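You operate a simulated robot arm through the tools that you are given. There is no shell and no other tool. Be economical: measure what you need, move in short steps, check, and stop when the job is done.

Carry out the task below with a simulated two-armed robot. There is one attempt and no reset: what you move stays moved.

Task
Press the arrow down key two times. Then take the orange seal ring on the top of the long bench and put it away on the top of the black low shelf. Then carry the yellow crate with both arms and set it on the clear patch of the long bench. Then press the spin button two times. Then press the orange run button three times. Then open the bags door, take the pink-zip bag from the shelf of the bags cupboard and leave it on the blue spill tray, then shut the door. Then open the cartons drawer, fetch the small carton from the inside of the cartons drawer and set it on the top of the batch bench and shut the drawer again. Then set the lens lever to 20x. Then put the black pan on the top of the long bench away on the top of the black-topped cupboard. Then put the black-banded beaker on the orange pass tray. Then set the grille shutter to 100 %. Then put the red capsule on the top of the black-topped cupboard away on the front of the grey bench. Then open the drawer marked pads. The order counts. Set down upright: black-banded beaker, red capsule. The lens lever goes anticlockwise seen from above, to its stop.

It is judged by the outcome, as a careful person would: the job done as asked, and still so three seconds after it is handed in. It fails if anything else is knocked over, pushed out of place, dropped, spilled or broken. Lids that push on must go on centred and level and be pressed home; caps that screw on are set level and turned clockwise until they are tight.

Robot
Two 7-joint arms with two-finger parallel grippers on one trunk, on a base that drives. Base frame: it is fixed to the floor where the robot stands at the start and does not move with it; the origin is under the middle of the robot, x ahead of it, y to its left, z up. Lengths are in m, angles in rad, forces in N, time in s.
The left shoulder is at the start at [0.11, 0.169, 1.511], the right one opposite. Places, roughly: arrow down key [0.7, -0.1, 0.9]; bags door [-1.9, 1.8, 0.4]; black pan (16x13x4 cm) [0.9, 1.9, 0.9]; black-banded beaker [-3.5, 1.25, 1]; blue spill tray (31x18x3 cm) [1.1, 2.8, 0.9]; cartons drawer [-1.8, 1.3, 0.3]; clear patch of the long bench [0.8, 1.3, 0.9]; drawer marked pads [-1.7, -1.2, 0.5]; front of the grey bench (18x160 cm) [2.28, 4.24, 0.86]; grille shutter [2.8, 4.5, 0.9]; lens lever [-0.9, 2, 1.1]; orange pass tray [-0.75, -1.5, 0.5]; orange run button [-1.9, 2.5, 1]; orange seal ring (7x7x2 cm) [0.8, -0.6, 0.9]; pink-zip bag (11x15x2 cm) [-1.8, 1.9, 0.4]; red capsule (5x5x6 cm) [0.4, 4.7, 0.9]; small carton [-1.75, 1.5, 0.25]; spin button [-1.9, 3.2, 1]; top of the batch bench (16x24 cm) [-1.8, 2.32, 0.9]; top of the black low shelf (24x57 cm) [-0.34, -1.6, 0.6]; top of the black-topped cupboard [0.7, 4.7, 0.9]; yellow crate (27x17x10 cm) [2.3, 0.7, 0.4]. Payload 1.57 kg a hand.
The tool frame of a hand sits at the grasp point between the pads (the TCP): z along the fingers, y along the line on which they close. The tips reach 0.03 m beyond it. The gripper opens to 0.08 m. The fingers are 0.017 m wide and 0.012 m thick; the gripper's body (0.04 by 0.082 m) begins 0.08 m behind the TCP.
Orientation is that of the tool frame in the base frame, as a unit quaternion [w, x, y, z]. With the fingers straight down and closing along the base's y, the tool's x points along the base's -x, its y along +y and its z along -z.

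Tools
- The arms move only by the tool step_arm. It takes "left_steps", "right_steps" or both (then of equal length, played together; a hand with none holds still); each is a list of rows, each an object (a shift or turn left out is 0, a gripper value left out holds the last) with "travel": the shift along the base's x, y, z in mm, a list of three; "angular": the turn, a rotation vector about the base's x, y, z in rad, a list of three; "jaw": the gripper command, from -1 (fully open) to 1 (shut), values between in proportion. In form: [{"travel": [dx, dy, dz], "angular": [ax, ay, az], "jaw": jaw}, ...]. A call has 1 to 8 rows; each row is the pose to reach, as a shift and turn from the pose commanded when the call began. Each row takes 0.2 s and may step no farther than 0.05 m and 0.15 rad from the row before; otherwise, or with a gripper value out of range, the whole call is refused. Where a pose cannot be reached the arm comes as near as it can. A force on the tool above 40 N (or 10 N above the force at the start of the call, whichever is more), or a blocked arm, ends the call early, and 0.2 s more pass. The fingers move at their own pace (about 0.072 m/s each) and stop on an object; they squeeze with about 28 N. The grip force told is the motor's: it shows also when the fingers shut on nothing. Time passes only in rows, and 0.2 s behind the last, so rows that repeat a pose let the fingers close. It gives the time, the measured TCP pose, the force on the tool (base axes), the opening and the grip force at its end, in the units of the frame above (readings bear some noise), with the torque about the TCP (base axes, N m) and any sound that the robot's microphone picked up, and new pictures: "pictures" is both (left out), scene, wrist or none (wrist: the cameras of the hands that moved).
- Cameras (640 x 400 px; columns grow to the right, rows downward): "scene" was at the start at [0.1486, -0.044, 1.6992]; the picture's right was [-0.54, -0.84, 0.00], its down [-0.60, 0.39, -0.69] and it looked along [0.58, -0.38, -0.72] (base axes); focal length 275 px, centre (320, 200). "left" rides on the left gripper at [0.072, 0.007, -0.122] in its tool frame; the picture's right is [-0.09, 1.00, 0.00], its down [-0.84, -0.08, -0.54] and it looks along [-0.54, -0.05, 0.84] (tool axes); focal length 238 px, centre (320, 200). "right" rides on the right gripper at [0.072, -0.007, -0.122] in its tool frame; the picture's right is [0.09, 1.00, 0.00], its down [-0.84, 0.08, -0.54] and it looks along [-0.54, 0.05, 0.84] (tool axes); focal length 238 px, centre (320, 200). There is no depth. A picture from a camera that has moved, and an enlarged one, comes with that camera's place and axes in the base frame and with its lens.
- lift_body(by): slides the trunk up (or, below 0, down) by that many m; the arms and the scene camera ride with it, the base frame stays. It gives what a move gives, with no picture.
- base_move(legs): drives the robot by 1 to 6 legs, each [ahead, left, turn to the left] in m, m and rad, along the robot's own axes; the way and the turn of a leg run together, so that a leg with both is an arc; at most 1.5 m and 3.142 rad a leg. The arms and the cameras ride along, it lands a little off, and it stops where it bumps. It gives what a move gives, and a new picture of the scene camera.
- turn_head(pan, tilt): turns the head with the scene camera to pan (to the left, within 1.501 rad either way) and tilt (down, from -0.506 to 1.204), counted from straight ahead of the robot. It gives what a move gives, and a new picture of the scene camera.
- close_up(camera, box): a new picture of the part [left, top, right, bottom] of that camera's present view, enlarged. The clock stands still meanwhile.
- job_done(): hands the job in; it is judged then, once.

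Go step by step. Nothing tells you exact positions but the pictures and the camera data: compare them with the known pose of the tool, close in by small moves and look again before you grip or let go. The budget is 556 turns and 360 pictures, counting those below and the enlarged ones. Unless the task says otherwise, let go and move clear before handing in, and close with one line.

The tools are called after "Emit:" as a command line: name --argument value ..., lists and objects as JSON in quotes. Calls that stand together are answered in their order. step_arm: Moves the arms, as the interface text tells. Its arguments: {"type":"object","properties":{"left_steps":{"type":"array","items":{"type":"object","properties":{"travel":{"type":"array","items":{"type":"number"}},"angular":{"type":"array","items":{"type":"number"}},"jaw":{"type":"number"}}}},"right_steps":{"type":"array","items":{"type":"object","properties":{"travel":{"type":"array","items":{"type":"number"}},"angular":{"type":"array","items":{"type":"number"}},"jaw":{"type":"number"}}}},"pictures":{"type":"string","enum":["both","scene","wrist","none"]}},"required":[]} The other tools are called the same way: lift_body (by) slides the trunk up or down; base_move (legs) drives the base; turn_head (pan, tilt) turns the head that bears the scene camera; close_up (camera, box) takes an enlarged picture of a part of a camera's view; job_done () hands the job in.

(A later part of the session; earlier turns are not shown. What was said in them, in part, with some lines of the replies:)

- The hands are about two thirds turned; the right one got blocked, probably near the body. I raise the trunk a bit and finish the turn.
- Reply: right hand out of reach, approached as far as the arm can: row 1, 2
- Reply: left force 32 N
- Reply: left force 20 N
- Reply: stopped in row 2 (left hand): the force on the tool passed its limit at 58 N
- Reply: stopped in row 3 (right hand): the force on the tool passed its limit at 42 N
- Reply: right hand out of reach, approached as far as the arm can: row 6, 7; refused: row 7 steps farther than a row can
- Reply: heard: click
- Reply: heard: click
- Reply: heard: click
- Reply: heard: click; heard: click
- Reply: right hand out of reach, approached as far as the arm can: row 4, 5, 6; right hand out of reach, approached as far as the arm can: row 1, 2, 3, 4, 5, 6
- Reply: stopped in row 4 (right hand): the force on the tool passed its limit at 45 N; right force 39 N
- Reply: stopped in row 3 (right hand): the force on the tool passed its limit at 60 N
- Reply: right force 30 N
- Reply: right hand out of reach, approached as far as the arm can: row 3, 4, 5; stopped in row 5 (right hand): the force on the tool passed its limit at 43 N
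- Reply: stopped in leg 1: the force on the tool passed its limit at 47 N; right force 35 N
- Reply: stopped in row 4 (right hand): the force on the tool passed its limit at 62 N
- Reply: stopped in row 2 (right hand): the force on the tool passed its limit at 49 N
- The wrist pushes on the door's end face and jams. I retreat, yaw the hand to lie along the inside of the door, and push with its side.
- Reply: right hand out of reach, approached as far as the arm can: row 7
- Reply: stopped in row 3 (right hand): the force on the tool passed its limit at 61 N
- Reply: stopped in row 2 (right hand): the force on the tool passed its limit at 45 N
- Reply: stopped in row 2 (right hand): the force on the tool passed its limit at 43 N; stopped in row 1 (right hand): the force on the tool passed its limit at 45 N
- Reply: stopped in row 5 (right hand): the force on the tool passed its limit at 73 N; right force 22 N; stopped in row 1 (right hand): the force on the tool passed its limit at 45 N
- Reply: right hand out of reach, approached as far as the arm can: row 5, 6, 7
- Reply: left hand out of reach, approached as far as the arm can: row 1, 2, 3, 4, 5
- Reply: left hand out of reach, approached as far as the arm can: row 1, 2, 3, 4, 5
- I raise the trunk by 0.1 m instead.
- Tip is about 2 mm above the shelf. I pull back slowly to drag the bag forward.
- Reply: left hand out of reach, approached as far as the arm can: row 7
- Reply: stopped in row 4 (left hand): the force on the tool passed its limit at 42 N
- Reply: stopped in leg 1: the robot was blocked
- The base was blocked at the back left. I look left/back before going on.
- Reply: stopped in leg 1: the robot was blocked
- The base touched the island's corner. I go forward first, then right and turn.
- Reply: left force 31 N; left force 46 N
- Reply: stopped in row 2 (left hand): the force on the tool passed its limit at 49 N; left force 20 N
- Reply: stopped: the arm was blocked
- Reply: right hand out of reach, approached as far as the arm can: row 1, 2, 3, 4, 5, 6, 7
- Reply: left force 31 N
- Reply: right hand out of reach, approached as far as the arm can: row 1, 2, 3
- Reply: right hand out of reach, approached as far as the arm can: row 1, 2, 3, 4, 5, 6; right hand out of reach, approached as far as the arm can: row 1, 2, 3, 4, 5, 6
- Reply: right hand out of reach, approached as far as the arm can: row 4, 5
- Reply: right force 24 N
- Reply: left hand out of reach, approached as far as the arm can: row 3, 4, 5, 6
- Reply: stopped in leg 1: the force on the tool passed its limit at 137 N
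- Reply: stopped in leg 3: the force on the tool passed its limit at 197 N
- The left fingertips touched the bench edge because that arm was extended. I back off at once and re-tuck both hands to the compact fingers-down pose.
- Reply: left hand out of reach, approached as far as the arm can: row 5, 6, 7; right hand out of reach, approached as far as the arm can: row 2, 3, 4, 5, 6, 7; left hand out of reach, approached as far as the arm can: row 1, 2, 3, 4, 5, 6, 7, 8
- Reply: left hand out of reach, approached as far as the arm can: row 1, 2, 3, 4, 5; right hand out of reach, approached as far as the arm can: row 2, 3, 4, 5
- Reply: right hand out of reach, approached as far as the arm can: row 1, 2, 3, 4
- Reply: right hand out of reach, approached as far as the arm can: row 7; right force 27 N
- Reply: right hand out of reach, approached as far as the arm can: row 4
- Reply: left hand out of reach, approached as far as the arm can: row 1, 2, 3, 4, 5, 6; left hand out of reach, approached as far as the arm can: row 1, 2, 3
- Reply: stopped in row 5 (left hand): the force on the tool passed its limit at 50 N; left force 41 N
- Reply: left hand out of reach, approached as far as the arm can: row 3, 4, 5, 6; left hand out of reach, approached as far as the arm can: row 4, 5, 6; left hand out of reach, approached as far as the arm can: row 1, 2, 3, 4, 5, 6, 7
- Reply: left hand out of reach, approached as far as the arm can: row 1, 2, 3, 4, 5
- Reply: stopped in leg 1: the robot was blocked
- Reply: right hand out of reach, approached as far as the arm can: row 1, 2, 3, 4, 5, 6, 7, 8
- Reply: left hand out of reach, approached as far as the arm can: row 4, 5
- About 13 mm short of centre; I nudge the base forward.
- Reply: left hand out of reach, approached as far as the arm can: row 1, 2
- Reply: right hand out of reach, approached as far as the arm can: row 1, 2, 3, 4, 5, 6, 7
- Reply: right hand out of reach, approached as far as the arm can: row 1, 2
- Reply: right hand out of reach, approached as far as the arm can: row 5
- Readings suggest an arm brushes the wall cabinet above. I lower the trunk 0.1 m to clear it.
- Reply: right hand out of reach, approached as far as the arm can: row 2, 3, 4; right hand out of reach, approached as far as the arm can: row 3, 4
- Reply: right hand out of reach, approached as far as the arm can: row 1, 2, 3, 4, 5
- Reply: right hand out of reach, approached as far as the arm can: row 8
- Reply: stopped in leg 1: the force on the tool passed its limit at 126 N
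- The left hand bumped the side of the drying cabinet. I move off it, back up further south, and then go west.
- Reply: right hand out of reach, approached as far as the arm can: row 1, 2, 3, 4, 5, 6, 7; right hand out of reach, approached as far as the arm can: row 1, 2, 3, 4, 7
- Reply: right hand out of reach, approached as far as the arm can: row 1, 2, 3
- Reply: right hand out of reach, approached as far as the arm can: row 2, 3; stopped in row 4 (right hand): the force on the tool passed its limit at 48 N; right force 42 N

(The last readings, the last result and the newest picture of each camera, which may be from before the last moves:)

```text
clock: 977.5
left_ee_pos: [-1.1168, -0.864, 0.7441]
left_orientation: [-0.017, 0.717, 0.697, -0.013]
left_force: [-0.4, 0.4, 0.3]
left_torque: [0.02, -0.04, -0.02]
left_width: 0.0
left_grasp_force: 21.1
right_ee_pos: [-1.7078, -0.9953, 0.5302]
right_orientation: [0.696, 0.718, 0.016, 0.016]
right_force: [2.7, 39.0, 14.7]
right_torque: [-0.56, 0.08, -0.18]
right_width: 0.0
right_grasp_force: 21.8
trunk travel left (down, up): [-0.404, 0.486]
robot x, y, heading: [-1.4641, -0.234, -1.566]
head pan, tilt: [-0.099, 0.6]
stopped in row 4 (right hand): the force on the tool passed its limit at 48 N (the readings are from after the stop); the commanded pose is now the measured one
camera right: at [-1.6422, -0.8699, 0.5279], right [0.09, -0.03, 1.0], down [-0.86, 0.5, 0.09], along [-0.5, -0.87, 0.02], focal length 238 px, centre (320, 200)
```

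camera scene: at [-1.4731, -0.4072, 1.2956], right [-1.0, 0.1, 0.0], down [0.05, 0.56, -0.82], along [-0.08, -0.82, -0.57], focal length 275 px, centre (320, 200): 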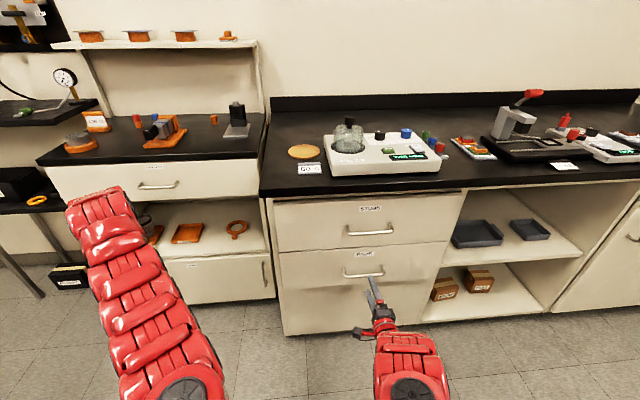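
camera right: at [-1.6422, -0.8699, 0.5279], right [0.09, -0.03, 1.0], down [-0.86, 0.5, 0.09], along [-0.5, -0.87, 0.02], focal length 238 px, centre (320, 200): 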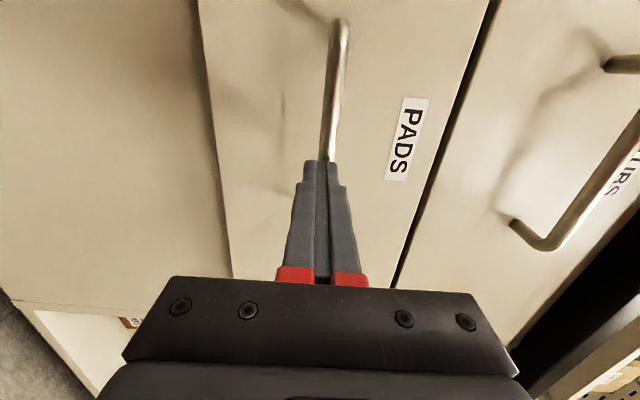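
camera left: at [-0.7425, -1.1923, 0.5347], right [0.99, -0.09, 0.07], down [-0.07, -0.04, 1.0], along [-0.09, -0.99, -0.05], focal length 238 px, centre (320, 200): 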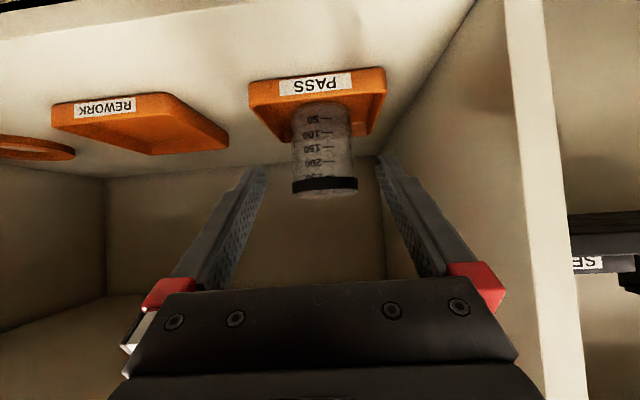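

The fingers closed just short of the bar. I reopen, back off slightly, correct the height and move the base forward.

Emit:
step_arm --right_steps '[{"travel": [0, 12, 2], "jaw": 1}, {"travel": [0, 20, 5], "jaw": -0.5}, {"travel": [0, 20, 7], "jaw": -0.5}, {"travel": [0, 20, 7], "jaw": -0.5}]' --pictures "none"

Emit:
base_move --legs '[[0.038, 0, -0.005]]'

Emit:
close_up --camera "right" --box '[0, 0, 640, 400]'

```text
clock: 978.5
left_ee_pos: [-1.1173, -0.8668, 0.7429]
left_orientation: [-0.018, 0.717, 0.697, -0.012]
left_force: [-1.3, 0.7, 0.0]
left_torque: [0.0, 0.03, -0.02]
left_width: 0.0001
left_grasp_force: 21.1
right_ee_pos: [-1.7069, -0.9798, 0.5356]
right_orientation: [0.694, 0.719, 0.016, 0.017]
right_force: [0.2, -0.2, 0.6]
right_torque: [-0.05, 0.0, 0.0]
right_width: 0.0602
right_grasp_force: 0.1
trunk travel left (down, up): [-0.404, 0.486]
robot x, y, heading: [-1.4662, -0.2384, -1.567]
head pan, tilt: [-0.099, 0.6]
```

```text
clock: 979.4
left_ee_pos: [-1.119, -0.9064, 0.741]
left_orientation: [-0.019, 0.719, 0.695, -0.012]
left_force: [-0.1, -0.2, -0.4]
left_torque: [0.02, 0.0, 0.0]
left_width: 0.0
left_grasp_force: 21.8
right_ee_pos: [-1.7098, -1.0165, 0.5348]
right_orientation: [0.695, 0.719, 0.014, 0.015]
right_force: [-0.5, -0.7, -1.0]
right_torque: [0.01, -0.02, 0.01]
right_width: 0.06
right_grasp_force: 0.0
trunk travel left (down, up): [-0.404, 0.486]
robot x, y, heading: [-1.4645, -0.2738, -1.572]
head pan, tilt: [-0.099, 0.6]
camera scene: at [-1.4751, -0.4455, 1.2955], right [-0.99, 0.1, 0.0], down [0.06, 0.56, -0.82], along [-0.08, -0.82, -0.57], focal length 275 px, centre (320, 200)
```

scene: 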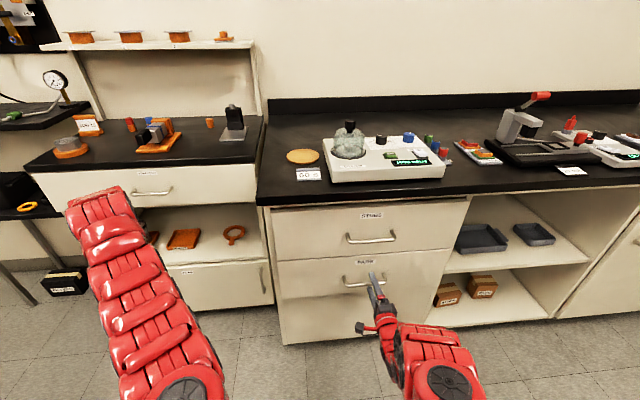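

```text
1.00 times, centred on (320, 200) of right (not enlarged: the box is as wide or as high as the picture)
camera zoom: at [-1.6449, -0.8912, 0.533], right [0.09, -0.03, 1.0], down [-0.86, 0.5, 0.09], along [-0.5, -0.86, 0.02], focal length 238 px, centre (320, 200)
```

zoom: 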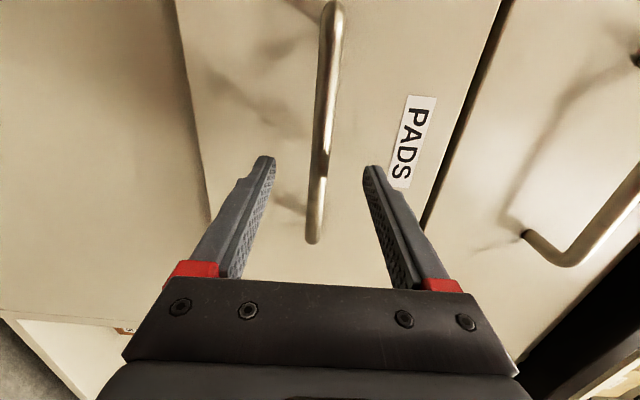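

The bar now lies at the grip point. Closing.

Emit:
step_arm --right_steps '[{"jaw": 0.2}, {"jaw": 1}, {"jaw": 1}, {"jaw": 1}]' --pictures "wrist"

```text
clock: 980.4
left_ee_pos: [-1.1194, -0.9076, 0.7415]
left_orientation: [-0.019, 0.719, 0.695, -0.011]
left_force: [-0.1, -0.1, -0.1]
left_torque: [0.0, 0.0, 0.01]
left_width: 0.0002
left_grasp_force: 21.4
right_ee_pos: [-1.7097, -1.0152, 0.5341]
right_orientation: [0.693, 0.72, 0.014, 0.017]
right_force: [1.0, 1.8, -11.2]
right_torque: [0.21, 0.05, -0.11]
right_width: 0.0116
right_grasp_force: 29.2
trunk travel left (down, up): [-0.404, 0.486]
robot x, y, heading: [-1.4689, -0.2758, -1.576]
head pan, tilt: [-0.099, 0.6]
camera right: at [-1.6449, -0.8904, 0.5322], right [0.09, -0.03, 1.0], down [-0.86, 0.5, 0.1], along [-0.5, -0.86, 0.02], focal length 238 px, centre (320, 200)
```

right: 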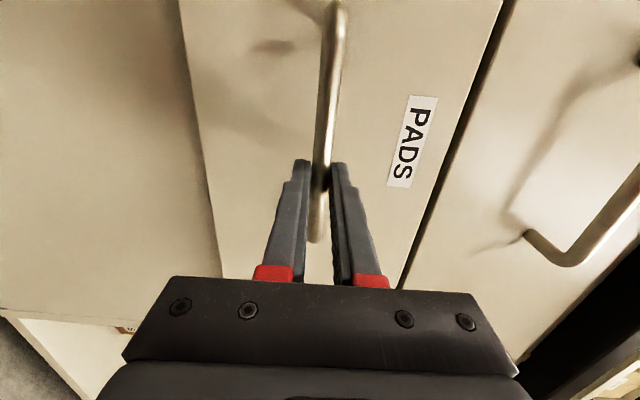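

Gripped (11.6 mm). I pull the drawer open by backing the base.

Emit:
base_move --legs '[[-0.15, 0, 0.004]]'

Emit:
base_move --legs '[[-0.15, 0, 0]]'

```text
clock: 981.8
left_ee_pos: [-1.1274, -0.7859, 0.7434]
left_orientation: [-0.018, 0.722, 0.692, -0.012]
left_force: [0.1, -0.4, -0.2]
left_torque: [-0.02, 0.05, -0.01]
left_width: 0.0
left_grasp_force: 20.9
right_ee_pos: [-1.7114, -0.8906, 0.5339]
right_orientation: [0.693, 0.72, 0.017, 0.017]
right_force: [-1.5, -2.5, 12.3]
right_torque: [-0.2, 0.02, 0.81]
right_width: 0.0118
right_grasp_force: 28.8
trunk travel left (down, up): [-0.404, 0.486]
robot x, y, heading: [-1.4673, -0.1563, -1.583]
head pan, tilt: [-0.099, 0.6]
stopped in leg 1: the force on the tool passed its limit at 41 N (the readings are from after the stop); the commanded pose is now the measured one
camera scene: at [-1.4788, -0.321, 1.2959], right [-0.99, 0.11, 0.0], down [0.06, 0.56, -0.83], along [-0.09, -0.82, -0.56], focal length 275 px, centre (320, 200)
```

scene: 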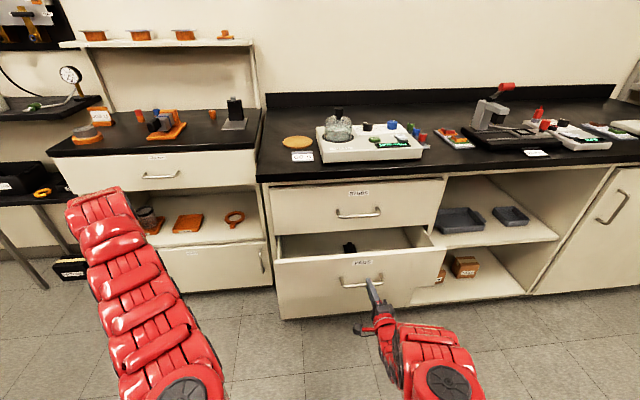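

```text
clock: 982.5
left_ee_pos: [-1.1275, -0.7853, 0.7413]
left_orientation: [-0.018, 0.722, 0.692, -0.011]
left_force: [-0.1, -0.1, 0.5]
left_torque: [-0.01, 0.0, 0.0]
left_width: 0.0001
left_grasp_force: 21.4
right_ee_pos: [-1.7114, -0.891, 0.534]
right_orientation: [0.693, 0.721, 0.017, 0.019]
right_force: [0.8, 0.0, 2.8]
right_torque: [-0.11, 0.0, 0.01]
right_width: 0.0117
right_grasp_force: 29.2
trunk travel left (down, up): [-0.404, 0.486]
robot x, y, heading: [-1.472, -0.1495, -1.584]
head pan, tilt: [-0.099, 0.6]
stopped in leg 1: the robot was blocked; the commanded pose is now the measured one
```

The base is against the island's end. The drawer is 12 cm open; I pull further with the arm.

Emit:
step_arm --right_steps '[{"travel": [0, 18, 0]}, {"travel": [0, 36, 0]}, {"travel": [0, 54, 0]}, {"travel": [0, 72, 0]}, {"travel": [0, 90, 0]}, {"travel": [0, 108, 0]}, {"travel": [0, 126, 0]}, {"travel": [0, 144, 0]}]' --pictures "scene"

```text
clock: 983.7
left_ee_pos: [-1.127, -0.785, 0.7418]
left_orientation: [-0.019, 0.722, 0.692, -0.011]
left_force: [0.1, -1.1, 0.4]
left_torque: [0.0, -0.02, 0.0]
left_width: 0.0003
left_grasp_force: 21.7
right_ee_pos: [-1.7258, -0.8306, 0.5341]
right_orientation: [0.701, 0.713, 0.021, 0.023]
right_force: [-0.2, -2.5, 19.5]
right_torque: [-0.36, 0.05, 0.86]
right_width: 0.0119
right_grasp_force: 28.7
right hand out of reach, approached as far as the arm can: row 3, 4, 5, 6
trunk travel left (down, up): [-0.404, 0.486]
robot x, y, heading: [-1.4697, -0.1517, -1.586]
head pan, tilt: [-0.099, 0.6]
stopped in row 6 (right hand): the force on the tool passed its limit at 46 N (the readings are from after the stop); the commanded pose is now the measured one
no pictures are left
```

No pictures are left, so I rely on measured poses. The drawer is about 18 cm open. I release and slide off the bar's end by a small base turn, in order to lower the trunk and get a better pulling posture.

Emit:
step_arm --right_steps '[{"jaw": 0}, {"jaw": -1}, {"jaw": -1}]' --pictures "none"

```text
clock: 984.5
left_ee_pos: [-1.1268, -0.7865, 0.7422]
left_orientation: [-0.018, 0.721, 0.692, -0.012]
left_force: [-1.8, -0.3, 0.4]
left_torque: [0.0, -0.01, 0.02]
left_width: 0.0
left_grasp_force: 21.8
right_ee_pos: [-1.728, -0.8289, 0.529]
right_orientation: [0.697, 0.717, 0.019, 0.022]
right_force: [-0.5, -0.1, 0.1]
right_torque: [-0.02, -0.03, -0.01]
right_width: 0.0801
right_grasp_force: 0.1
trunk travel left (down, up): [-0.404, 0.486]
robot x, y, heading: [-1.4669, -0.1578, -1.58]
head pan, tilt: [-0.099, 0.6]
no pictures are left
```

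Emit:
step_arm --right_steps '[{"travel": [-20, 0, 0]}, {"travel": [-40, 0, 0]}, {"travel": [-60, 0, 0]}, {"travel": [-80, 0, 0]}]' --pictures "none"

```text
clock: 985.5
left_ee_pos: [-1.1279, -0.7868, 0.7417]
left_orientation: [-0.018, 0.722, 0.692, -0.011]
left_force: [0.2, -0.1, -0.8]
left_torque: [0.0, -0.02, -0.05]
left_width: 0.0
left_grasp_force: 21.7
right_ee_pos: [-1.8081, -0.8284, 0.5288]
right_orientation: [0.697, 0.716, 0.019, 0.022]
right_force: [1.0, -0.2, -0.2]
right_torque: [0.03, 0.01, -0.04]
right_width: 0.0801
right_grasp_force: 0.1
trunk travel left (down, up): [-0.404, 0.486]
robot x, y, heading: [-1.4724, -0.151, -1.585]
head pan, tilt: [-0.099, 0.6]
no pictures are left
```

Free of the bar. I raise the arm 0.2 m and lower the trunk 0.2 m.

Emit:
step_arm --right_steps '[{"travel": [0, 0, 40]}, {"travel": [0, 0, 80]}, {"travel": [0, 0, 120]}, {"travel": [0, 0, 160]}, {"travel": [0, 0, 200]}]' --pictures "none"

Emit:
lift_body --by -0.2

```text
clock: 986.7
left_ee_pos: [-1.1276, -0.7852, 0.7421]
left_orientation: [-0.017, 0.722, 0.692, -0.012]
left_force: [-0.1, 0.6, -0.6]
left_torque: [0.02, 0.02, -0.03]
left_width: 0.0004
left_grasp_force: 21.6
right_ee_pos: [-1.8397, -0.8854, 0.6685]
right_orientation: [0.697, 0.716, 0.02, 0.024]
right_force: [0.5, 0.3, 0.2]
right_torque: [-0.04, 0.03, 0.0]
right_width: 0.0801
right_grasp_force: 0.1
right hand out of reach, approached as far as the arm can: row 2, 3, 4, 5
trunk travel left (down, up): [-0.404, 0.486]
robot x, y, heading: [-1.4701, -0.1509, -1.581]
head pan, tilt: [-0.099, 0.6]
no pictures are left
```

```text
clock: 988.9
left_ee_pos: [-1.1271, -0.786, 0.5421]
left_orientation: [-0.019, 0.721, 0.692, -0.012]
left_force: [-0.6, 0.9, 0.3]
left_torque: [0.01, 0.0, -0.02]
left_width: 0.0
left_grasp_force: 21.9
right_ee_pos: [-1.8404, -0.8855, 0.469]
right_orientation: [0.698, 0.715, 0.021, 0.023]
right_force: [0.5, -1.1, 0.2]
right_torque: [-0.02, -0.01, 0.03]
right_width: 0.08
right_grasp_force: 0.0
trunk travel left (down, up): [-0.204, 0.686]
robot x, y, heading: [-1.4743, -0.152, -1.585]
head pan, tilt: [-0.099, 0.6]
```

Emit:
step_arm --right_steps '[{"travel": [10, 20, 20]}, {"travel": [20, 40, 40]}, {"travel": [30, 55, 61]}, {"travel": [30, 55, 61]}]' --pictures "none"

```text
clock: 989.9
left_ee_pos: [-1.1271, -0.7851, 0.5426]
left_orientation: [-0.018, 0.721, 0.692, -0.012]
left_force: [0.3, 0.0, -0.1]
left_torque: [-0.02, -0.01, 0.06]
left_width: 0.0
left_grasp_force: 21.9
right_ee_pos: [-1.8448, -0.8887, 0.4764]
right_orientation: [0.697, 0.716, 0.02, 0.023]
right_force: [0.3, 1.6, -1.4]
right_torque: [-0.04, -0.01, 0.04]
right_width: 0.0787
right_grasp_force: 0.0
right hand out of reach, approached as far as the arm can: row 1, 2, 3, 4
trunk travel left (down, up): [-0.204, 0.686]
robot x, y, heading: [-1.4679, -0.1535, -1.58]
head pan, tilt: [-0.099, 0.6]
no pictures are left
```

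That posture is limited. Instead I'll hook the drawer's front panel from inside with the fingers pointing down: raise the trunk and turn the right hand back down.

Emit:
lift_body --by 0.35

Emit:
step_arm --right_steps '[{"travel": [5, 5, 0], "angular": [0.086, 0.086, 0.086], "jaw": 1}, {"travel": [10, 10, 0], "angular": [0.172, 0.172, 0.172]}, {"travel": [15, 15, 0], "angular": [0.258, 0.258, 0.258]}, {"travel": [20, 20, 0], "angular": [0.344, 0.344, 0.344]}, {"travel": [25, 25, 0], "angular": [0.43, 0.43, 0.43]}, {"travel": [30, 30, 0], "angular": [0.516, 0.516, 0.516]}, {"travel": [35, 35, 0], "angular": [0.602, 0.602, 0.602]}]' --pictures "none"

Emit:
step_arm --right_steps '[{"travel": [5, 5, 0], "angular": [0.08, 0.08, 0.08]}, {"travel": [10, 10, 0], "angular": [0.16, 0.16, 0.16]}, {"travel": [15, 10, 0], "angular": [0.24, 0.24, 0.24]}, {"travel": [20, 10, 0], "angular": [0.32, 0.32, 0.32]}, {"travel": [25, 10, 0], "angular": [0.4, 0.4, 0.4]}, {"travel": [30, 10, 0], "angular": [0.48, 0.48, 0.48]}, {"travel": [35, 10, 0], "angular": [0.55, 0.55, 0.55]}, {"travel": [40, 10, 0], "angular": [0.607, 0.607, 0.607]}]' --pictures "none"

```text
clock: 993.3
left_ee_pos: [-1.1269, -0.7855, 0.8922]
left_orientation: [-0.018, 0.721, 0.692, -0.012]
left_force: [0.2, -0.9, 0.5]
left_torque: [0.0, -0.01, 0.02]
left_width: 0.0
left_grasp_force: 21.2
right_ee_pos: [-1.8462, -0.8884, 0.8266]
right_orientation: [0.697, 0.717, 0.019, 0.024]
right_force: [-0.2, 0.4, 0.2]
right_torque: [-0.01, 0.0, 0.01]
right_width: 0.0799
right_grasp_force: 0.0
trunk travel left (down, up): [-0.554, 0.336]
robot x, y, heading: [-1.4703, -0.154, -1.581]
head pan, tilt: [-0.099, 0.6]
```

```text
clock: 994.9
left_ee_pos: [-1.1262, -0.7876, 0.8918]
left_orientation: [-0.019, 0.722, 0.692, -0.011]
left_force: [0.1, -0.3, 0.7]
left_torque: [-0.02, 0.0, 0.04]
left_width: 0.0
left_grasp_force: 21.5
right_ee_pos: [-1.8244, -0.8765, 0.8017]
right_orientation: [0.386, 0.822, 0.418, 0.021]
right_force: [0.0, 0.3, 0.4]
right_torque: [0.03, -0.01, -0.01]
right_width: 0.0
right_grasp_force: 21.4
right hand out of reach, approached as far as the arm can: row 1, 2, 3, 4, 5, 6, 7
trunk travel left (down, up): [-0.554, 0.336]
robot x, y, heading: [-1.4707, -0.1532, -1.581]
head pan, tilt: [-0.099, 0.6]
no pictures are left
```

```text
clock: 996.7
left_ee_pos: [-1.1274, -0.7862, 0.8929]
left_orientation: [-0.018, 0.722, 0.692, -0.01]
left_force: [0.8, -0.3, -0.5]
left_torque: [-0.02, 0.02, 0.01]
left_width: 0.0
left_grasp_force: 21.5
right_ee_pos: [-1.7829, -0.8389, 0.8033]
right_orientation: [-0.031, 0.709, 0.705, 0.012]
right_force: [0.3, -0.2, 0.7]
right_torque: [-0.01, -0.01, 0.05]
right_width: 0.0
right_grasp_force: 20.9
right hand out of reach, approached as far as the arm can: row 7, 8
trunk travel left (down, up): [-0.554, 0.336]
robot x, y, heading: [-1.4691, -0.1526, -1.584]
head pan, tilt: [-0.099, 0.6]
no pictures are left
```

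The hand points down above the drawer. I move to the drawer's middle, behind its front panel, and lower inside.

Emit:
step_arm --right_steps '[{"travel": [30, -30, 0]}, {"travel": [60, -60, 0]}, {"travel": [90, -90, 0]}, {"travel": [93, -106, 0]}, {"travel": [93, -106, 0]}]' --pictures "none"

Emit:
step_arm --right_steps '[{"travel": [0, 0, -40]}, {"travel": [0, 0, -80]}, {"travel": [0, 0, -120]}, {"travel": [0, 0, -155]}, {"travel": [0, 0, -185]}]' --pictures "none"

```text
clock: 997.9
left_ee_pos: [-1.1271, -0.7862, 0.8931]
left_orientation: [-0.018, 0.721, 0.692, -0.011]
left_force: [0.9, -0.1, -0.3]
left_torque: [0.0, -0.01, -0.03]
left_width: 0.0001
left_grasp_force: 21.7
right_ee_pos: [-1.695, -0.8619, 0.8069]
right_orientation: [-0.031, 0.708, 0.705, 0.013]
right_force: [-0.1, 0.2, -0.2]
right_torque: [0.03, 0.02, 0.01]
right_width: 0.0
right_grasp_force: 21.2
right hand out of reach, approached as far as the arm can: row 1, 2, 3, 4, 5
trunk travel left (down, up): [-0.554, 0.336]
robot x, y, heading: [-1.4683, -0.1527, -1.584]
head pan, tilt: [-0.099, 0.6]
no pictures are left
```

```text
clock: 999.1
left_ee_pos: [-1.1285, -0.7858, 0.8921]
left_orientation: [-0.019, 0.722, 0.692, -0.011]
left_force: [1.0, -1.1, -0.1]
left_torque: [0.02, -0.01, -0.02]
left_width: 0.0
left_grasp_force: 21.3
right_ee_pos: [-1.7009, -0.8301, 0.6627]
right_orientation: [-0.03, 0.708, 0.705, 0.012]
right_force: [-0.1, 0.3, -0.6]
right_torque: [-0.01, 0.02, 0.05]
right_width: 0.0001
right_grasp_force: 21.2
right hand out of reach, approached as far as the arm can: row 1, 2, 3, 4, 5
trunk travel left (down, up): [-0.554, 0.336]
robot x, y, heading: [-1.4703, -0.153, -1.58]
head pan, tilt: [-0.099, 0.6]
no pictures are left
```

At the reach limit. I raise the hand, drive the base forward 9 cm, extend over the panel, and then lower with the trunk.

Emit:
step_arm --right_steps '[{"travel": [0, 0, 30]}, {"travel": [0, 0, 60]}, {"travel": [0, -10, 90]}, {"travel": [0, -20, 110]}]' --pictures "none"

Emit:
base_move --legs '[[0.09, 0, 0.01]]'

```text
clock: 1000.1
left_ee_pos: [-1.127, -0.7861, 0.8922]
left_orientation: [-0.018, 0.721, 0.693, -0.011]
left_force: [-0.3, -0.5, 0.8]
left_torque: [0.02, 0.0, -0.02]
left_width: 0.0
left_grasp_force: 21.2
right_ee_pos: [-1.7003, -0.8476, 0.7728]
right_orientation: [-0.031, 0.708, 0.705, 0.013]
right_force: [0.2, -0.6, 0.2]
right_torque: [-0.02, 0.02, -0.01]
right_width: 0.0002
right_grasp_force: 21.5
trunk travel left (down, up): [-0.554, 0.336]
robot x, y, heading: [-1.4684, -0.1527, -1.577]
head pan, tilt: [-0.099, 0.6]
no pictures are left
```

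```text
clock: 1001.2
left_ee_pos: [-1.1207, -0.872, 0.8914]
left_orientation: [-0.018, 0.718, 0.696, -0.01]
left_force: [0.3, -1.9, 0.6]
left_torque: [0.0, -0.03, 0.02]
left_width: 0.0
left_grasp_force: 21.0
right_ee_pos: [-1.6948, -0.9426, 0.7725]
right_orientation: [-0.032, 0.705, 0.709, 0.013]
right_force: [0.1, 0.5, 1.0]
right_torque: [0.0, 0.0, -0.01]
right_width: 0.0
right_grasp_force: 20.8
trunk travel left (down, up): [-0.554, 0.336]
robot x, y, heading: [-1.4724, -0.2399, -1.573]
head pan, tilt: [-0.099, 0.6]
```

Emit:
lift_body --by -0.155

```text
clock: 1002.5
left_ee_pos: [-1.1208, -0.8706, 0.7737]
left_orientation: [-0.018, 0.718, 0.696, -0.011]
left_force: [-0.6, 0.8, 0.5]
left_torque: [-0.02, -0.05, 0.0]
left_width: 0.0
left_grasp_force: 21.5
right_ee_pos: [-1.6934, -0.9437, 0.6581]
right_orientation: [-0.027, 0.704, 0.709, 0.009]
right_force: [0.9, 1.6, 10.0]
right_torque: [0.04, -0.13, 0.01]
right_width: 0.0
right_grasp_force: 21.2
trunk travel left (down, up): [-0.436, 0.454]
robot x, y, heading: [-1.4683, -0.243, -1.572]
head pan, tilt: [-0.099, 0.6]
stopped: the force on the tool passed its limit at 49 N (the readings are from after the stop); the commanded pose is now the measured one
```

I touched something at z 0.628. I lift 2 cm, move 35 mm further in and probe gently again.

Emit:
step_arm --right_steps '[{"travel": [0, 0, 12]}, {"travel": [0, -18, 20]}, {"travel": [0, -35, 20]}, {"travel": [0, -35, 5]}, {"travel": [0, -35, -10]}, {"travel": [0, -35, -22]}, {"travel": [0, -35, -34]}]' --pictures "none"

```text
clock: 1004.0
left_ee_pos: [-1.1212, -0.8706, 0.7747]
left_orientation: [-0.019, 0.718, 0.695, -0.011]
left_force: [-0.2, -0.4, 0.3]
left_torque: [0.04, -0.02, -0.01]
left_width: 0.0001
left_grasp_force: 21.3
right_ee_pos: [-1.6848, -0.9557, 0.6586]
right_orientation: [-0.022, 0.704, 0.71, 0.002]
right_force: [1.8, -0.2, 18.7]
right_torque: [0.23, -0.1, -0.15]
right_width: 0.0
right_grasp_force: 21.5
right hand out of reach, approached as far as the arm can: row 2, 3, 4, 5, 6, 7
trunk travel left (down, up): [-0.436, 0.454]
robot x, y, heading: [-1.4686, -0.2444, -1.573]
head pan, tilt: [-0.099, 0.6]
stopped in row 7 (right hand): the force on the tool passed its limit at 45 N (the readings are from after the stop); the commanded pose is now the measured one
no pictures are left
```

Emit:
step_arm --right_steps '[{"travel": [0, 5, 15]}, {"travel": [0, 25, 20]}, {"travel": [0, 45, 20]}, {"travel": [0, 50, 5]}, {"travel": [0, 50, -10]}, {"travel": [0, 50, -22]}, {"travel": [0, 50, -34]}, {"travel": [0, 50, -42]}]' --pictures "none"

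```text
clock: 1005.8
left_ee_pos: [-1.1222, -0.8728, 0.7727]
left_orientation: [-0.02, 0.718, 0.695, -0.01]
left_force: [-0.4, 0.2, -1.1]
left_torque: [-0.05, 0.02, 0.0]
left_width: 0.0
left_grasp_force: 21.0
right_ee_pos: [-1.6858, -0.9055, 0.6145]
right_orientation: [-0.023, 0.704, 0.709, 0.003]
right_force: [-0.8, -0.4, 0.3]
right_torque: [-0.03, 0.03, 0.01]
right_width: 0.0
right_grasp_force: 21.6
trunk travel left (down, up): [-0.436, 0.454]
robot x, y, heading: [-1.4709, -0.2441, -1.568]
head pan, tilt: [-0.099, 0.6]
no pictures are left
```

Here it goes down freely. I test by moving outward: if inside, the panel will resist and open.

Emit:
step_arm --right_steps '[{"travel": [0, 10, 0]}, {"travel": [0, 20, 0]}, {"travel": [0, 30, 0]}, {"travel": [0, 40, 0]}]' --pictures "none"

```text
clock: 1006.8
left_ee_pos: [-1.1228, -0.8723, 0.7725]
left_orientation: [-0.019, 0.719, 0.695, -0.011]
left_force: [-0.7, 0.5, -0.1]
left_torque: [-0.02, 0.02, 0.02]
left_width: 0.0
left_grasp_force: 21.6
right_ee_pos: [-1.6877, -0.8649, 0.6156]
right_orientation: [-0.022, 0.705, 0.709, 0.003]
right_force: [-0.3, -0.4, -0.4]
right_torque: [-0.01, 0.03, 0.01]
right_width: 0.0002
right_grasp_force: 21.3
trunk travel left (down, up): [-0.436, 0.454]
robot x, y, heading: [-1.4702, -0.2433, -1.576]
head pan, tilt: [-0.099, 0.6]
no pictures are left
```

The drawer got pushed in somewhat earlier; its panel is near y -0.93 and the bar near y -0.885. I'll hook the bar from behind with the closed fingers: probe down at y -0.903.

Emit:
step_arm --right_steps '[{"travel": [0, -20, 0]}, {"travel": [0, -38, 0]}, {"travel": [0, -38, -20]}, {"travel": [0, -38, -35]}, {"travel": [0, -38, -45]}, {"travel": [0, -38, -55]}, {"travel": [0, -38, -64]}, {"travel": [0, -38, -72]}]' --pictures "none"

```text
clock: 1008.7
left_ee_pos: [-1.1212, -0.8692, 0.7737]
left_orientation: [-0.019, 0.718, 0.696, -0.012]
left_force: [0.0, -0.4, -0.4]
left_torque: [0.02, 0.01, -0.01]
left_width: 0.0
left_grasp_force: 21.0
right_ee_pos: [-1.6863, -0.9087, 0.5502]
right_orientation: [-0.016, 0.705, 0.709, -0.004]
right_force: [0.4, -2.9, 30.8]
right_torque: [-1.02, -0.58, -0.07]
right_width: 0.0
right_grasp_force: 21.7
trunk travel left (down, up): [-0.436, 0.454]
robot x, y, heading: [-1.4733, -0.2426, -1.572]
head pan, tilt: [-0.099, 0.6]
stopped in row 8 (right hand): the force on the tool passed its limit at 44 N (the readings are from after the stop); the commanded pose is now the measured one
no pictures are left
```

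The gripper's body rests on the panel top, so the tips are just below bar level. I lift 3 mm and pull outward to see if the bar is hooked.

Emit:
step_arm --right_steps '[{"travel": [0, 0, 3]}, {"travel": [0, 10, 3]}, {"travel": [0, 20, 3]}, {"travel": [0, 30, 3]}, {"travel": [0, 40, 3]}]' --pictures "none"

```text
clock: 1009.9
left_ee_pos: [-1.1224, -0.8696, 0.7749]
left_orientation: [-0.018, 0.718, 0.695, -0.011]
left_force: [-0.7, 0.6, 0.8]
left_torque: [0.0, 0.03, 0.02]
left_width: 0.0001
left_grasp_force: 21.1
right_ee_pos: [-1.6849, -0.8658, 0.5513]
right_orientation: [-0.018, 0.704, 0.71, -0.001]
right_force: [2.3, -0.6, 26.7]
right_torque: [-0.91, -0.25, 0.09]
right_width: 0.0002
right_grasp_force: 21.3
trunk travel left (down, up): [-0.436, 0.454]
robot x, y, heading: [-1.4712, -0.2426, -1.575]
head pan, tilt: [-0.099, 0.6]
no pictures are left
```

The contact moves along with the hand, so the drawer is coming with it. I ease the downward load and keep pulling.

Emit:
step_arm --right_steps '[{"travel": [0, 12, 3]}, {"travel": [0, 26, 3]}, {"travel": [0, 40, 3]}, {"travel": [0, 54, 3]}, {"travel": [0, 68, 3]}, {"travel": [0, 82, 3]}, {"travel": [0, 96, 3]}, {"travel": [0, 110, 3]}]' --pictures "none"

```text
clock: 1011.1
left_ee_pos: [-1.1209, -0.8702, 0.7746]
left_orientation: [-0.018, 0.718, 0.696, -0.011]
left_force: [-0.4, 0.2, -0.3]
left_torque: [0.01, -0.01, 0.0]
left_width: 0.0001
left_grasp_force: 21.1
right_ee_pos: [-1.6868, -0.8127, 0.5498]
right_orientation: [-0.016, 0.705, 0.709, -0.005]
right_force: [-1.5, -2.0, 27.0]
right_torque: [-0.97, -0.56, -0.07]
right_width: 0.0
right_grasp_force: 21.9
right hand out of reach, approached as far as the arm can: row 5
trunk travel left (down, up): [-0.436, 0.454]
robot x, y, heading: [-1.4676, -0.2423, -1.577]
head pan, tilt: [-0.099, 0.6]
stopped in row 5 (right hand): the force on the tool passed its limit at 48 N (the readings are from after the stop); the commanded pose is now the measured one
no pictures are left
```

Emit:
step_arm --right_steps '[{"travel": [0, 0, 4]}, {"travel": [0, 0, 7]}]' --pictures "none"

Emit:
base_move --legs '[[-0.075, 0, 0.004]]'

```text
clock: 1011.7
left_ee_pos: [-1.1238, -0.8719, 0.773]
left_orientation: [-0.019, 0.718, 0.696, -0.011]
left_force: [-0.4, 0.6, -0.6]
left_torque: [0.01, -0.01, -0.01]
left_width: 0.0
left_grasp_force: 21.4
right_ee_pos: [-1.6886, -0.8138, 0.5512]
right_orientation: [-0.019, 0.706, 0.708, -0.001]
right_force: [0.6, -0.2, 0.4]
right_torque: [0.02, 0.0, 0.0]
right_width: 0.0
right_grasp_force: 20.8
right hand out of reach, approached as far as the arm can: row 2
trunk travel left (down, up): [-0.436, 0.454]
robot x, y, heading: [-1.4735, -0.2431, -1.574]
head pan, tilt: [-0.099, 0.6]
no pictures are left
```

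```text
clock: 1012.7
left_ee_pos: [-1.1205, -0.7937, 0.7738]
left_orientation: [-0.018, 0.716, 0.698, -0.011]
left_force: [0.3, -0.2, -0.1]
left_torque: [-0.01, 0.0, -0.01]
left_width: 0.0002
left_grasp_force: 21.0
right_ee_pos: [-1.6847, -0.7389, 0.5515]
right_orientation: [-0.019, 0.704, 0.71, -0.001]
right_force: [-0.3, 0.3, 0.7]
right_torque: [-0.01, 0.0, 0.0]
right_width: 0.0
right_grasp_force: 21.3
trunk travel left (down, up): [-0.436, 0.454]
robot x, y, heading: [-1.4741, -0.1657, -1.569]
head pan, tilt: [-0.099, 0.6]
```

I check where the panel is: lift, move 4 cm inward and probe down for its top edge.

Emit:
step_arm --right_steps '[{"travel": [0, 0, 40]}, {"travel": [0, 0, 80]}, {"travel": [0, 0, 115]}, {"travel": [0, -20, 115]}, {"travel": [0, -43, 115]}]' --pictures "none"

Emit:
step_arm --right_steps '[{"travel": [0, 0, -8]}, {"travel": [0, 0, -14]}, {"travel": [0, 0, -20]}, {"travel": [0, 0, -26]}, {"travel": [0, 0, -32]}]' --pictures "none"

```text
clock: 1013.9
left_ee_pos: [-1.1198, -0.7954, 0.7726]
left_orientation: [-0.018, 0.717, 0.697, -0.011]
left_force: [-0.3, 0.2, 0.0]
left_torque: [0.0, -0.02, 0.02]
left_width: 0.0001
left_grasp_force: 21.7
right_ee_pos: [-1.6879, -0.7976, 0.6602]
right_orientation: [-0.02, 0.704, 0.71, 0.0]
right_force: [0.9, 0.1, -0.1]
right_torque: [0.01, 0.01, 0.0]
right_width: 0.0
right_grasp_force: 21.3
right hand out of reach, approached as far as the arm can: row 1, 2, 3, 4, 5
trunk travel left (down, up): [-0.436, 0.454]
robot x, y, heading: [-1.4726, -0.1699, -1.565]
head pan, tilt: [-0.099, 0.6]
no pictures are left
```

```text
clock: 1015.1
left_ee_pos: [-1.1199, -0.7953, 0.7724]
left_orientation: [-0.018, 0.717, 0.697, -0.011]
left_force: [0.4, 0.6, -1.1]
left_torque: [-0.01, 0.02, -0.03]
left_width: 0.0
left_grasp_force: 21.4
right_ee_pos: [-1.6869, -0.7948, 0.6277]
right_orientation: [-0.019, 0.704, 0.71, -0.001]
right_force: [0.9, 0.3, 0.1]
right_torque: [0.0, 0.02, 0.01]
right_width: 0.0002
right_grasp_force: 20.8
trunk travel left (down, up): [-0.436, 0.454]
robot x, y, heading: [-1.4705, -0.1675, -1.572]
head pan, tilt: [-0.099, 0.6]
no pictures are left
```

Emit:
step_arm --right_steps '[{"travel": [0, 8, -3]}, {"travel": [0, 16, -3]}, {"travel": [0, 24, -3]}, {"travel": [0, 32, -3]}]' --pictures "none"

Emit:
step_arm --right_steps '[{"travel": [0, -10, 25]}, {"travel": [0, -30, 40]}, {"travel": [0, -60, 40]}, {"travel": [0, -75, 40]}, {"travel": [0, -75, 25]}, {"travel": [0, -75, 15]}, {"travel": [0, -75, 5]}]' --pictures "none"

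```text
clock: 1016.1
left_ee_pos: [-1.1197, -0.7947, 0.7733]
left_orientation: [-0.018, 0.717, 0.697, -0.011]
left_force: [0.2, 0.1, 1.0]
left_torque: [-0.03, -0.03, 0.01]
left_width: 0.0001
left_grasp_force: 21.0
right_ee_pos: [-1.6888, -0.7796, 0.6173]
right_orientation: [-0.019, 0.704, 0.71, 0.0]
right_force: [-0.3, -0.5, 0.3]
right_torque: [0.03, -0.04, -0.01]
right_width: 0.0001
right_grasp_force: 20.8
right hand out of reach, approached as far as the arm can: row 2, 3, 4
trunk travel left (down, up): [-0.436, 0.454]
robot x, y, heading: [-1.476, -0.1681, -1.569]
head pan, tilt: [-0.099, 0.6]
no pictures are left
```

```text
clock: 1017.7
left_ee_pos: [-1.1192, -0.7947, 0.7734]
left_orientation: [-0.019, 0.717, 0.697, -0.011]
left_force: [0.3, -0.2, -0.6]
left_torque: [0.02, -0.02, 0.02]
left_width: 0.0
left_grasp_force: 21.4
right_ee_pos: [-1.6896, -0.8559, 0.6213]
right_orientation: [-0.019, 0.704, 0.71, 0.0]
right_force: [0.1, -0.1, -0.1]
right_torque: [-0.03, -0.01, 0.04]
right_width: 0.0
right_grasp_force: 21.5
trunk travel left (down, up): [-0.436, 0.454]
robot x, y, heading: [-1.47, -0.1674, -1.572]
head pan, tilt: [-0.099, 0.6]
no pictures are left
```

I seem to be behind the panel now. To be able to pull closer to the body, I alternate lowering the arm and raising the trunk, keeping the fingertip height.

Emit:
step_arm --right_steps '[{"travel": [0, 0, -15]}, {"travel": [0, 0, -30]}, {"travel": [0, 0, -40]}]' --pictures "none"

Emit:
lift_body --by 0.05

Emit:
step_arm --right_steps '[{"travel": [0, 0, -15]}, {"travel": [0, 0, -30]}, {"travel": [0, 0, -45]}]' --pictures "none"

Emit:
lift_body --by 0.05

```text
clock: 1018.5
left_ee_pos: [-1.1195, -0.7952, 0.7741]
left_orientation: [-0.018, 0.716, 0.697, -0.01]
left_force: [-0.4, 0.5, -0.1]
left_torque: [0.0, 0.0, -0.02]
left_width: 0.0
left_grasp_force: 20.7
right_ee_pos: [-1.6897, -0.856, 0.5824]
right_orientation: [-0.018, 0.705, 0.709, -0.001]
right_force: [-0.9, -0.5, -0.1]
right_torque: [-0.03, -0.03, -0.03]
right_width: 0.0002
right_grasp_force: 21.3
trunk travel left (down, up): [-0.436, 0.454]
robot x, y, heading: [-1.4705, -0.1695, -1.565]
head pan, tilt: [-0.099, 0.6]
no pictures are left
```

```text
clock: 1019.4
left_ee_pos: [-1.1199, -0.7955, 0.8231]
left_orientation: [-0.018, 0.717, 0.697, -0.011]
left_force: [-0.6, 0.4, -1.6]
left_torque: [0.01, 0.02, -0.02]
left_width: 0.0
left_grasp_force: 22.0
right_ee_pos: [-1.6876, -0.8568, 0.6334]
right_orientation: [-0.019, 0.704, 0.71, -0.001]
right_force: [-0.1, -0.1, 0.2]
right_torque: [0.04, 0.0, 0.0]
right_width: 0.0001
right_grasp_force: 21.6
trunk travel left (down, up): [-0.486, 0.404]
robot x, y, heading: [-1.47, -0.1678, -1.566]
head pan, tilt: [-0.099, 0.6]
```

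```text
clock: 1020.2
left_ee_pos: [-1.1205, -0.7956, 0.8233]
left_orientation: [-0.02, 0.716, 0.697, -0.011]
left_force: [-0.2, -0.3, -0.5]
left_torque: [0.02, 0.0, 0.02]
left_width: 0.0
left_grasp_force: 21.1
right_ee_pos: [-1.6866, -0.8549, 0.5883]
right_orientation: [-0.018, 0.704, 0.71, -0.001]
right_force: [-1.0, -0.2, -0.4]
right_torque: [0.01, 0.02, 0.02]
right_width: 0.0
right_grasp_force: 21.8
trunk travel left (down, up): [-0.486, 0.404]
robot x, y, heading: [-1.4733, -0.167, -1.571]
head pan, tilt: [-0.099, 0.6]
no pictures are left
```

```text
clock: 1021.1
left_ee_pos: [-1.1183, -0.7959, 0.8731]
left_orientation: [-0.018, 0.716, 0.698, -0.011]
left_force: [0.7, -0.7, 0.2]
left_torque: [-0.01, 0.0, 0.01]
left_width: 0.0001
left_grasp_force: 21.0
right_ee_pos: [-1.6875, -0.8534, 0.6372]
right_orientation: [-0.018, 0.704, 0.71, -0.001]
right_force: [0.7, 0.2, -0.1]
right_torque: [0.0, 0.02, -0.01]
right_width: 0.0
right_grasp_force: 21.3
trunk travel left (down, up): [-0.536, 0.354]
robot x, y, heading: [-1.4711, -0.1718, -1.571]
head pan, tilt: [-0.099, 0.6]
```

Now lower 35 mm and pull outward.

Emit:
step_arm --right_steps '[{"travel": [0, 0, -20]}, {"travel": [0, 0, -38]}, {"travel": [0, 12, -38]}, {"travel": [0, 24, -38]}, {"travel": [0, 36, -38]}, {"travel": [0, 48, -38]}]' --pictures "none"

Emit:
step_arm --right_steps '[{"travel": [0, 12, 0]}, {"travel": [0, 24, 0]}, {"travel": [0, 36, 0]}, {"travel": [0, 48, 0]}, {"travel": [0, 60, 0]}, {"travel": [0, 72, 0]}, {"travel": [0, 84, 0]}]' --pictures "none"

```text
clock: 1022.5
left_ee_pos: [-1.1189, -0.7954, 0.873]
left_orientation: [-0.019, 0.716, 0.697, -0.01]
left_force: [0.2, 0.2, 0.3]
left_torque: [0.05, 0.01, 0.01]
left_width: 0.0002
left_grasp_force: 21.7
right_ee_pos: [-1.6874, -0.806, 0.601]
right_orientation: [-0.019, 0.704, 0.71, -0.001]
right_force: [0.7, -0.5, 0.9]
right_torque: [-0.01, 0.01, 0.0]
right_width: 0.0001
right_grasp_force: 21.4
right hand out of reach, approached as far as the arm can: row 1, 2, 3
trunk travel left (down, up): [-0.536, 0.354]
robot x, y, heading: [-1.4742, -0.1696, -1.571]
head pan, tilt: [-0.099, 0.6]
no pictures are left
```

```text
clock: 1024.1
left_ee_pos: [-1.1184, -0.7936, 0.8737]
left_orientation: [-0.019, 0.717, 0.697, -0.011]
left_force: [-0.2, 0.5, -0.5]
left_torque: [0.0, 0.02, 0.0]
left_width: 0.0001
left_grasp_force: 21.7
right_ee_pos: [-1.6868, -0.7215, 0.601]
right_orientation: [-0.018, 0.704, 0.71, -0.001]
right_force: [-0.6, -0.7, -0.1]
right_torque: [-0.01, -0.01, -0.01]
right_width: 0.0
right_grasp_force: 21.2
trunk travel left (down, up): [-0.536, 0.354]
robot x, y, heading: [-1.4728, -0.17, -1.57]
head pan, tilt: [-0.099, 0.6]
no pictures are left
```

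I verify by probing for the panel's top just outside the finger.

Emit:
step_arm --right_steps '[{"travel": [0, 0, 30]}, {"travel": [0, 0, 60]}, {"travel": [0, 0, 85]}, {"travel": [0, 12, 85]}, {"travel": [0, 24, 85]}, {"travel": [0, 24, 72]}, {"travel": [0, 24, 60]}, {"travel": [0, 24, 50]}]' --pictures "none"

```text
clock: 1025.9
left_ee_pos: [-1.1202, -0.7956, 0.8732]
left_orientation: [-0.019, 0.717, 0.697, -0.011]
left_force: [-0.4, -1.1, 0.9]
left_torque: [0.0, 0.02, 0.0]
left_width: 0.0
left_grasp_force: 21.5
right_ee_pos: [-1.6913, -0.7276, 0.6384]
right_orientation: [-0.019, 0.704, 0.71, -0.001]
right_force: [-0.1, -0.1, -0.5]
right_torque: [0.01, -0.03, 0.03]
right_width: 0.0
right_grasp_force: 21.7
right hand out of reach, approached as far as the arm can: row 2, 3, 4, 5, 6, 7, 8
trunk travel left (down, up): [-0.536, 0.354]
robot x, y, heading: [-1.4696, -0.169, -1.565]
head pan, tilt: [-0.099, 0.6]
no pictures are left
```

I scan with small vertical dips, moving inward, to locate the panel's top edge.

Emit:
step_arm --right_steps '[{"travel": [0, -15, 38]}, {"travel": [0, -32, 38]}, {"travel": [0, -32, 2]}, {"travel": [0, -32, 38]}, {"travel": [0, -47, 38]}, {"travel": [0, -47, 2]}, {"travel": [0, -47, 38]}, {"travel": [0, -62, 38]}]' --pictures "none"

```text
clock: 1027.7
left_ee_pos: [-1.1191, -0.7952, 0.8733]
left_orientation: [-0.019, 0.717, 0.697, -0.01]
left_force: [0.5, -0.2, 0.0]
left_torque: [0.06, 0.01, 0.02]
left_width: 0.0
left_grasp_force: 22.1
right_ee_pos: [-1.6907, -0.7888, 0.6762]
right_orientation: [-0.019, 0.704, 0.71, -0.001]
right_force: [-0.3, -0.4, -0.2]
right_torque: [0.03, 0.0, 0.02]
right_width: 0.0
right_grasp_force: 21.3
right hand out of reach, approached as far as the arm can: row 1
trunk travel left (down, up): [-0.536, 0.354]
robot x, y, heading: [-1.4696, -0.1694, -1.571]
head pan, tilt: [-0.099, 0.6]
no pictures are left
```

Emit:
step_arm --right_steps '[{"travel": [0, 0, -36]}, {"travel": [0, 0, 0]}, {"travel": [0, -15, 0]}, {"travel": [0, -15, -36]}, {"travel": [0, -15, 0]}, {"travel": [0, -30, 0]}, {"travel": [0, -30, -36]}, {"travel": [0, -30, 0]}]' --pictures "none"

Emit:
step_arm --right_steps '[{"travel": [0, -15, 0]}, {"travel": [0, -15, -36]}, {"travel": [0, -15, 0]}, {"travel": [0, -30, 0]}, {"travel": [0, -30, -36]}, {"travel": [0, -30, 0]}, {"travel": [0, -45, 0]}, {"travel": [0, -45, -36]}]' --pictures "none"

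```text
clock: 1029.5
left_ee_pos: [-1.1185, -0.7956, 0.8735]
left_orientation: [-0.018, 0.717, 0.697, -0.011]
left_force: [0.1, 0.2, 0.3]
left_torque: [0.0, -0.02, 0.01]
left_width: 0.0
left_grasp_force: 21.2
right_ee_pos: [-1.6895, -0.8195, 0.6779]
right_orientation: [-0.017, 0.703, 0.711, -0.002]
right_force: [0.4, 0.0, 0.6]
right_torque: [-0.02, 0.0, 0.03]
right_width: 0.0
right_grasp_force: 21.3
trunk travel left (down, up): [-0.536, 0.354]
robot x, y, heading: [-1.4726, -0.1672, -1.57]
head pan, tilt: [-0.099, 0.6]
no pictures are left
```

```text
clock: 1031.4
left_ee_pos: [-1.1184, -0.7945, 0.8737]
left_orientation: [-0.018, 0.717, 0.697, -0.011]
left_force: [0.4, -0.1, -0.7]
left_torque: [0.05, -0.03, 0.01]
left_width: 0.0
left_grasp_force: 21.2
right_ee_pos: [-1.6887, -0.8659, 0.6587]
right_orientation: [-0.01, 0.704, 0.71, -0.014]
right_force: [1.5, -2.1, 19.4]
right_torque: [0.05, -0.2, -0.03]
right_width: 0.0
right_grasp_force: 21.1
right hand out of reach, approached as far as the arm can: row 8
trunk travel left (down, up): [-0.536, 0.354]
robot x, y, heading: [-1.469, -0.1688, -1.564]
head pan, tilt: [-0.099, 0.6]
stopped in row 8 (right hand): the force on the tool passed its limit at 51 N (the readings are from after the stop); the commanded pose is now the measured one
no pictures are left
```

Found: the panel's top edge is at y about -0.868, so the drawer is 18 cm open and I was in front of it. I lift, drive forward 0.13 m, and go in behind the panel.

Emit:
step_arm --right_steps '[{"travel": [0, 0, 20]}, {"travel": [0, 0, 45]}]' --pictures "none"

Emit:
base_move --legs '[[0.11, 0, 0]]'

```text
clock: 1032.0
left_ee_pos: [-1.1188, -0.7957, 0.8725]
left_orientation: [-0.019, 0.717, 0.697, -0.011]
left_force: [0.1, 0.2, -0.2]
left_torque: [-0.01, 0.0, 0.0]
left_width: 0.0
left_grasp_force: 21.7
right_ee_pos: [-1.6916, -0.8631, 0.7019]
right_orientation: [-0.012, 0.704, 0.71, -0.012]
right_force: [-1.5, -0.1, 0.8]
right_torque: [0.02, -0.01, 0.01]
right_width: 0.0
right_grasp_force: 21.2
trunk travel left (down, up): [-0.536, 0.354]
robot x, y, heading: [-1.4697, -0.17, -1.569]
head pan, tilt: [-0.099, 0.6]
no pictures are left
```

```text
clock: 1033.2
left_ee_pos: [-1.1193, -0.9067, 0.8732]
left_orientation: [-0.018, 0.716, 0.698, -0.011]
left_force: [0.4, 0.4, 0.2]
left_torque: [0.06, 0.0, -0.03]
left_width: 0.0001
left_grasp_force: 21.7
right_ee_pos: [-1.6898, -0.9756, 0.7006]
right_orientation: [-0.013, 0.704, 0.71, -0.011]
right_force: [-0.7, 0.4, 0.3]
right_torque: [0.02, -0.02, 0.02]
right_width: 0.0
right_grasp_force: 21.2
trunk travel left (down, up): [-0.536, 0.354]
robot x, y, heading: [-1.4715, -0.2796, -1.568]
head pan, tilt: [-0.099, 0.6]
```

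Emit:
step_arm --right_steps '[{"travel": [0, 20, -15]}, {"travel": [0, 22, -35]}, {"travel": [0, 22, -55]}, {"travel": [0, 22, -75]}, {"travel": [0, 22, -95]}]' --pictures "none"

```text
clock: 1034.4
left_ee_pos: [-1.1189, -0.9056, 0.8731]
left_orientation: [-0.019, 0.716, 0.697, -0.011]
left_force: [0.4, 0.2, -0.8]
left_torque: [0.01, -0.01, 0.01]
left_width: 0.0
left_grasp_force: 21.4
right_ee_pos: [-1.6896, -0.9522, 0.6062]
right_orientation: [-0.01, 0.704, 0.71, -0.011]
right_force: [-0.3, 0.2, 0.4]
right_torque: [0.01, 0.03, 0.02]
right_width: 0.0
right_grasp_force: 20.6
trunk travel left (down, up): [-0.536, 0.354]
robot x, y, heading: [-1.4693, -0.2764, -1.569]
head pan, tilt: [-0.099, 0.6]
no pictures are left
```

Inside, behind the panel. I pull by backing the base.

Emit:
base_move --legs '[[-0.11, 0, 0]]'

Emit:
step_arm --right_steps '[{"travel": [0, 12, 0]}, {"travel": [0, 24, 0]}, {"travel": [0, 36, 0]}, {"travel": [0, 48, 0]}, {"travel": [0, 60, 0]}, {"travel": [0, 72, 0]}, {"travel": [0, 84, 0]}, {"travel": [0, 96, 0]}]' --pictures "none"

```text
clock: 1035.6
left_ee_pos: [-1.1183, -0.7957, 0.8736]
left_orientation: [-0.018, 0.717, 0.697, -0.012]
left_force: [-0.1, 0.8, 0.4]
left_torque: [-0.01, 0.01, 0.0]
left_width: 0.0001
left_grasp_force: 20.6
right_ee_pos: [-1.6899, -0.8414, 0.6057]
right_orientation: [-0.012, 0.704, 0.71, -0.012]
right_force: [0.6, 0.3, 0.3]
right_torque: [0.01, -0.01, 0.0]
right_width: 0.0
right_grasp_force: 21.6
trunk travel left (down, up): [-0.536, 0.354]
robot x, y, heading: [-1.4703, -0.1681, -1.571]
head pan, tilt: [-0.099, 0.6]
```

```text
clock: 1037.0
left_ee_pos: [-1.1182, -0.7958, 0.8737]
left_orientation: [-0.019, 0.716, 0.698, -0.011]
left_force: [0.6, 1.4, 0.4]
left_torque: [-0.04, 0.0, 0.0]
left_width: 0.0
left_grasp_force: 21.5
right_ee_pos: [-1.6897, -0.7843, 0.6115]
right_orientation: [-0.003, 0.703, 0.711, -0.024]
right_force: [0.7, -11.5, -3.9]
right_torque: [-0.29, 0.05, 0.0]
right_width: 0.0
right_grasp_force: 21.3
trunk travel left (down, up): [-0.536, 0.354]
robot x, y, heading: [-1.4698, -0.1671, -1.561]
head pan, tilt: [-0.099, 0.6]
stopped in row 7 (right hand): the force on the tool passed its limit at 50 N (the readings are from after the stop); the commanded pose is now the measured one
no pictures are left
```

The drawer has reached its stop (50 N): it is fully open, about 30 cm. I move slightly inward off the panel and lift the hand clear.

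Emit:
step_arm --right_steps '[{"travel": [0, -20, 0]}, {"travel": [0, -25, 25]}, {"travel": [0, -30, 55]}, {"travel": [0, -40, 85]}, {"travel": [0, -50, 115]}, {"travel": [0, -60, 140]}]' --pictures "none"

Emit:
lift_body --by 0.25

```text
clock: 1038.4
left_ee_pos: [-1.1194, -0.7968, 0.8734]
left_orientation: [-0.018, 0.717, 0.697, -0.01]
left_force: [-0.3, 1.2, 0.3]
left_torque: [0.02, -0.04, -0.03]
left_width: 0.0
left_grasp_force: 21.4
right_ee_pos: [-1.692, -0.8414, 0.7512]
right_orientation: [-0.004, 0.704, 0.709, -0.02]
right_force: [1.2, 0.3, -0.4]
right_torque: [0.01, 0.0, -0.01]
right_width: 0.0001
right_grasp_force: 21.2
trunk travel left (down, up): [-0.536, 0.354]
robot x, y, heading: [-1.475, -0.1673, -1.566]
head pan, tilt: [-0.099, 0.6]
no pictures are left
```

```text
clock: 1041.0
left_ee_pos: [-1.1185, -0.7955, 1.1226]
left_orientation: [-0.019, 0.716, 0.698, -0.01]
left_force: [0.2, 0.0, -0.4]
left_torque: [-0.03, -0.03, 0.03]
left_width: 0.0
left_grasp_force: 21.7
right_ee_pos: [-1.6899, -0.8421, 0.9999]
right_orientation: [-0.004, 0.703, 0.711, -0.021]
right_force: [0.1, 0.7, 0.8]
right_torque: [0.0, 0.01, -0.02]
right_width: 0.0
right_grasp_force: 21.1
trunk travel left (down, up): [-0.786, 0.104]
robot x, y, heading: [-1.4693, -0.1729, -1.567]
head pan, tilt: [-0.099, 0.6]
```

All steps are carried out, the hands are clear and empty; I hand the job in.

Emit:
job_done

```text
The job is handed in.
```

I carried out all thirteen steps in the order given and handed the job in, but two need checking. The PADS drawer's final pull was done without pictures (the picture budget ran out); it stopped firmly at about 30 cm. On the way there, the left hand hit the side of the DRY 1 cabinet hard (126 N), and earlier it had hit the long bench edge (197 N); nothing looked moved in the pictures that followed.
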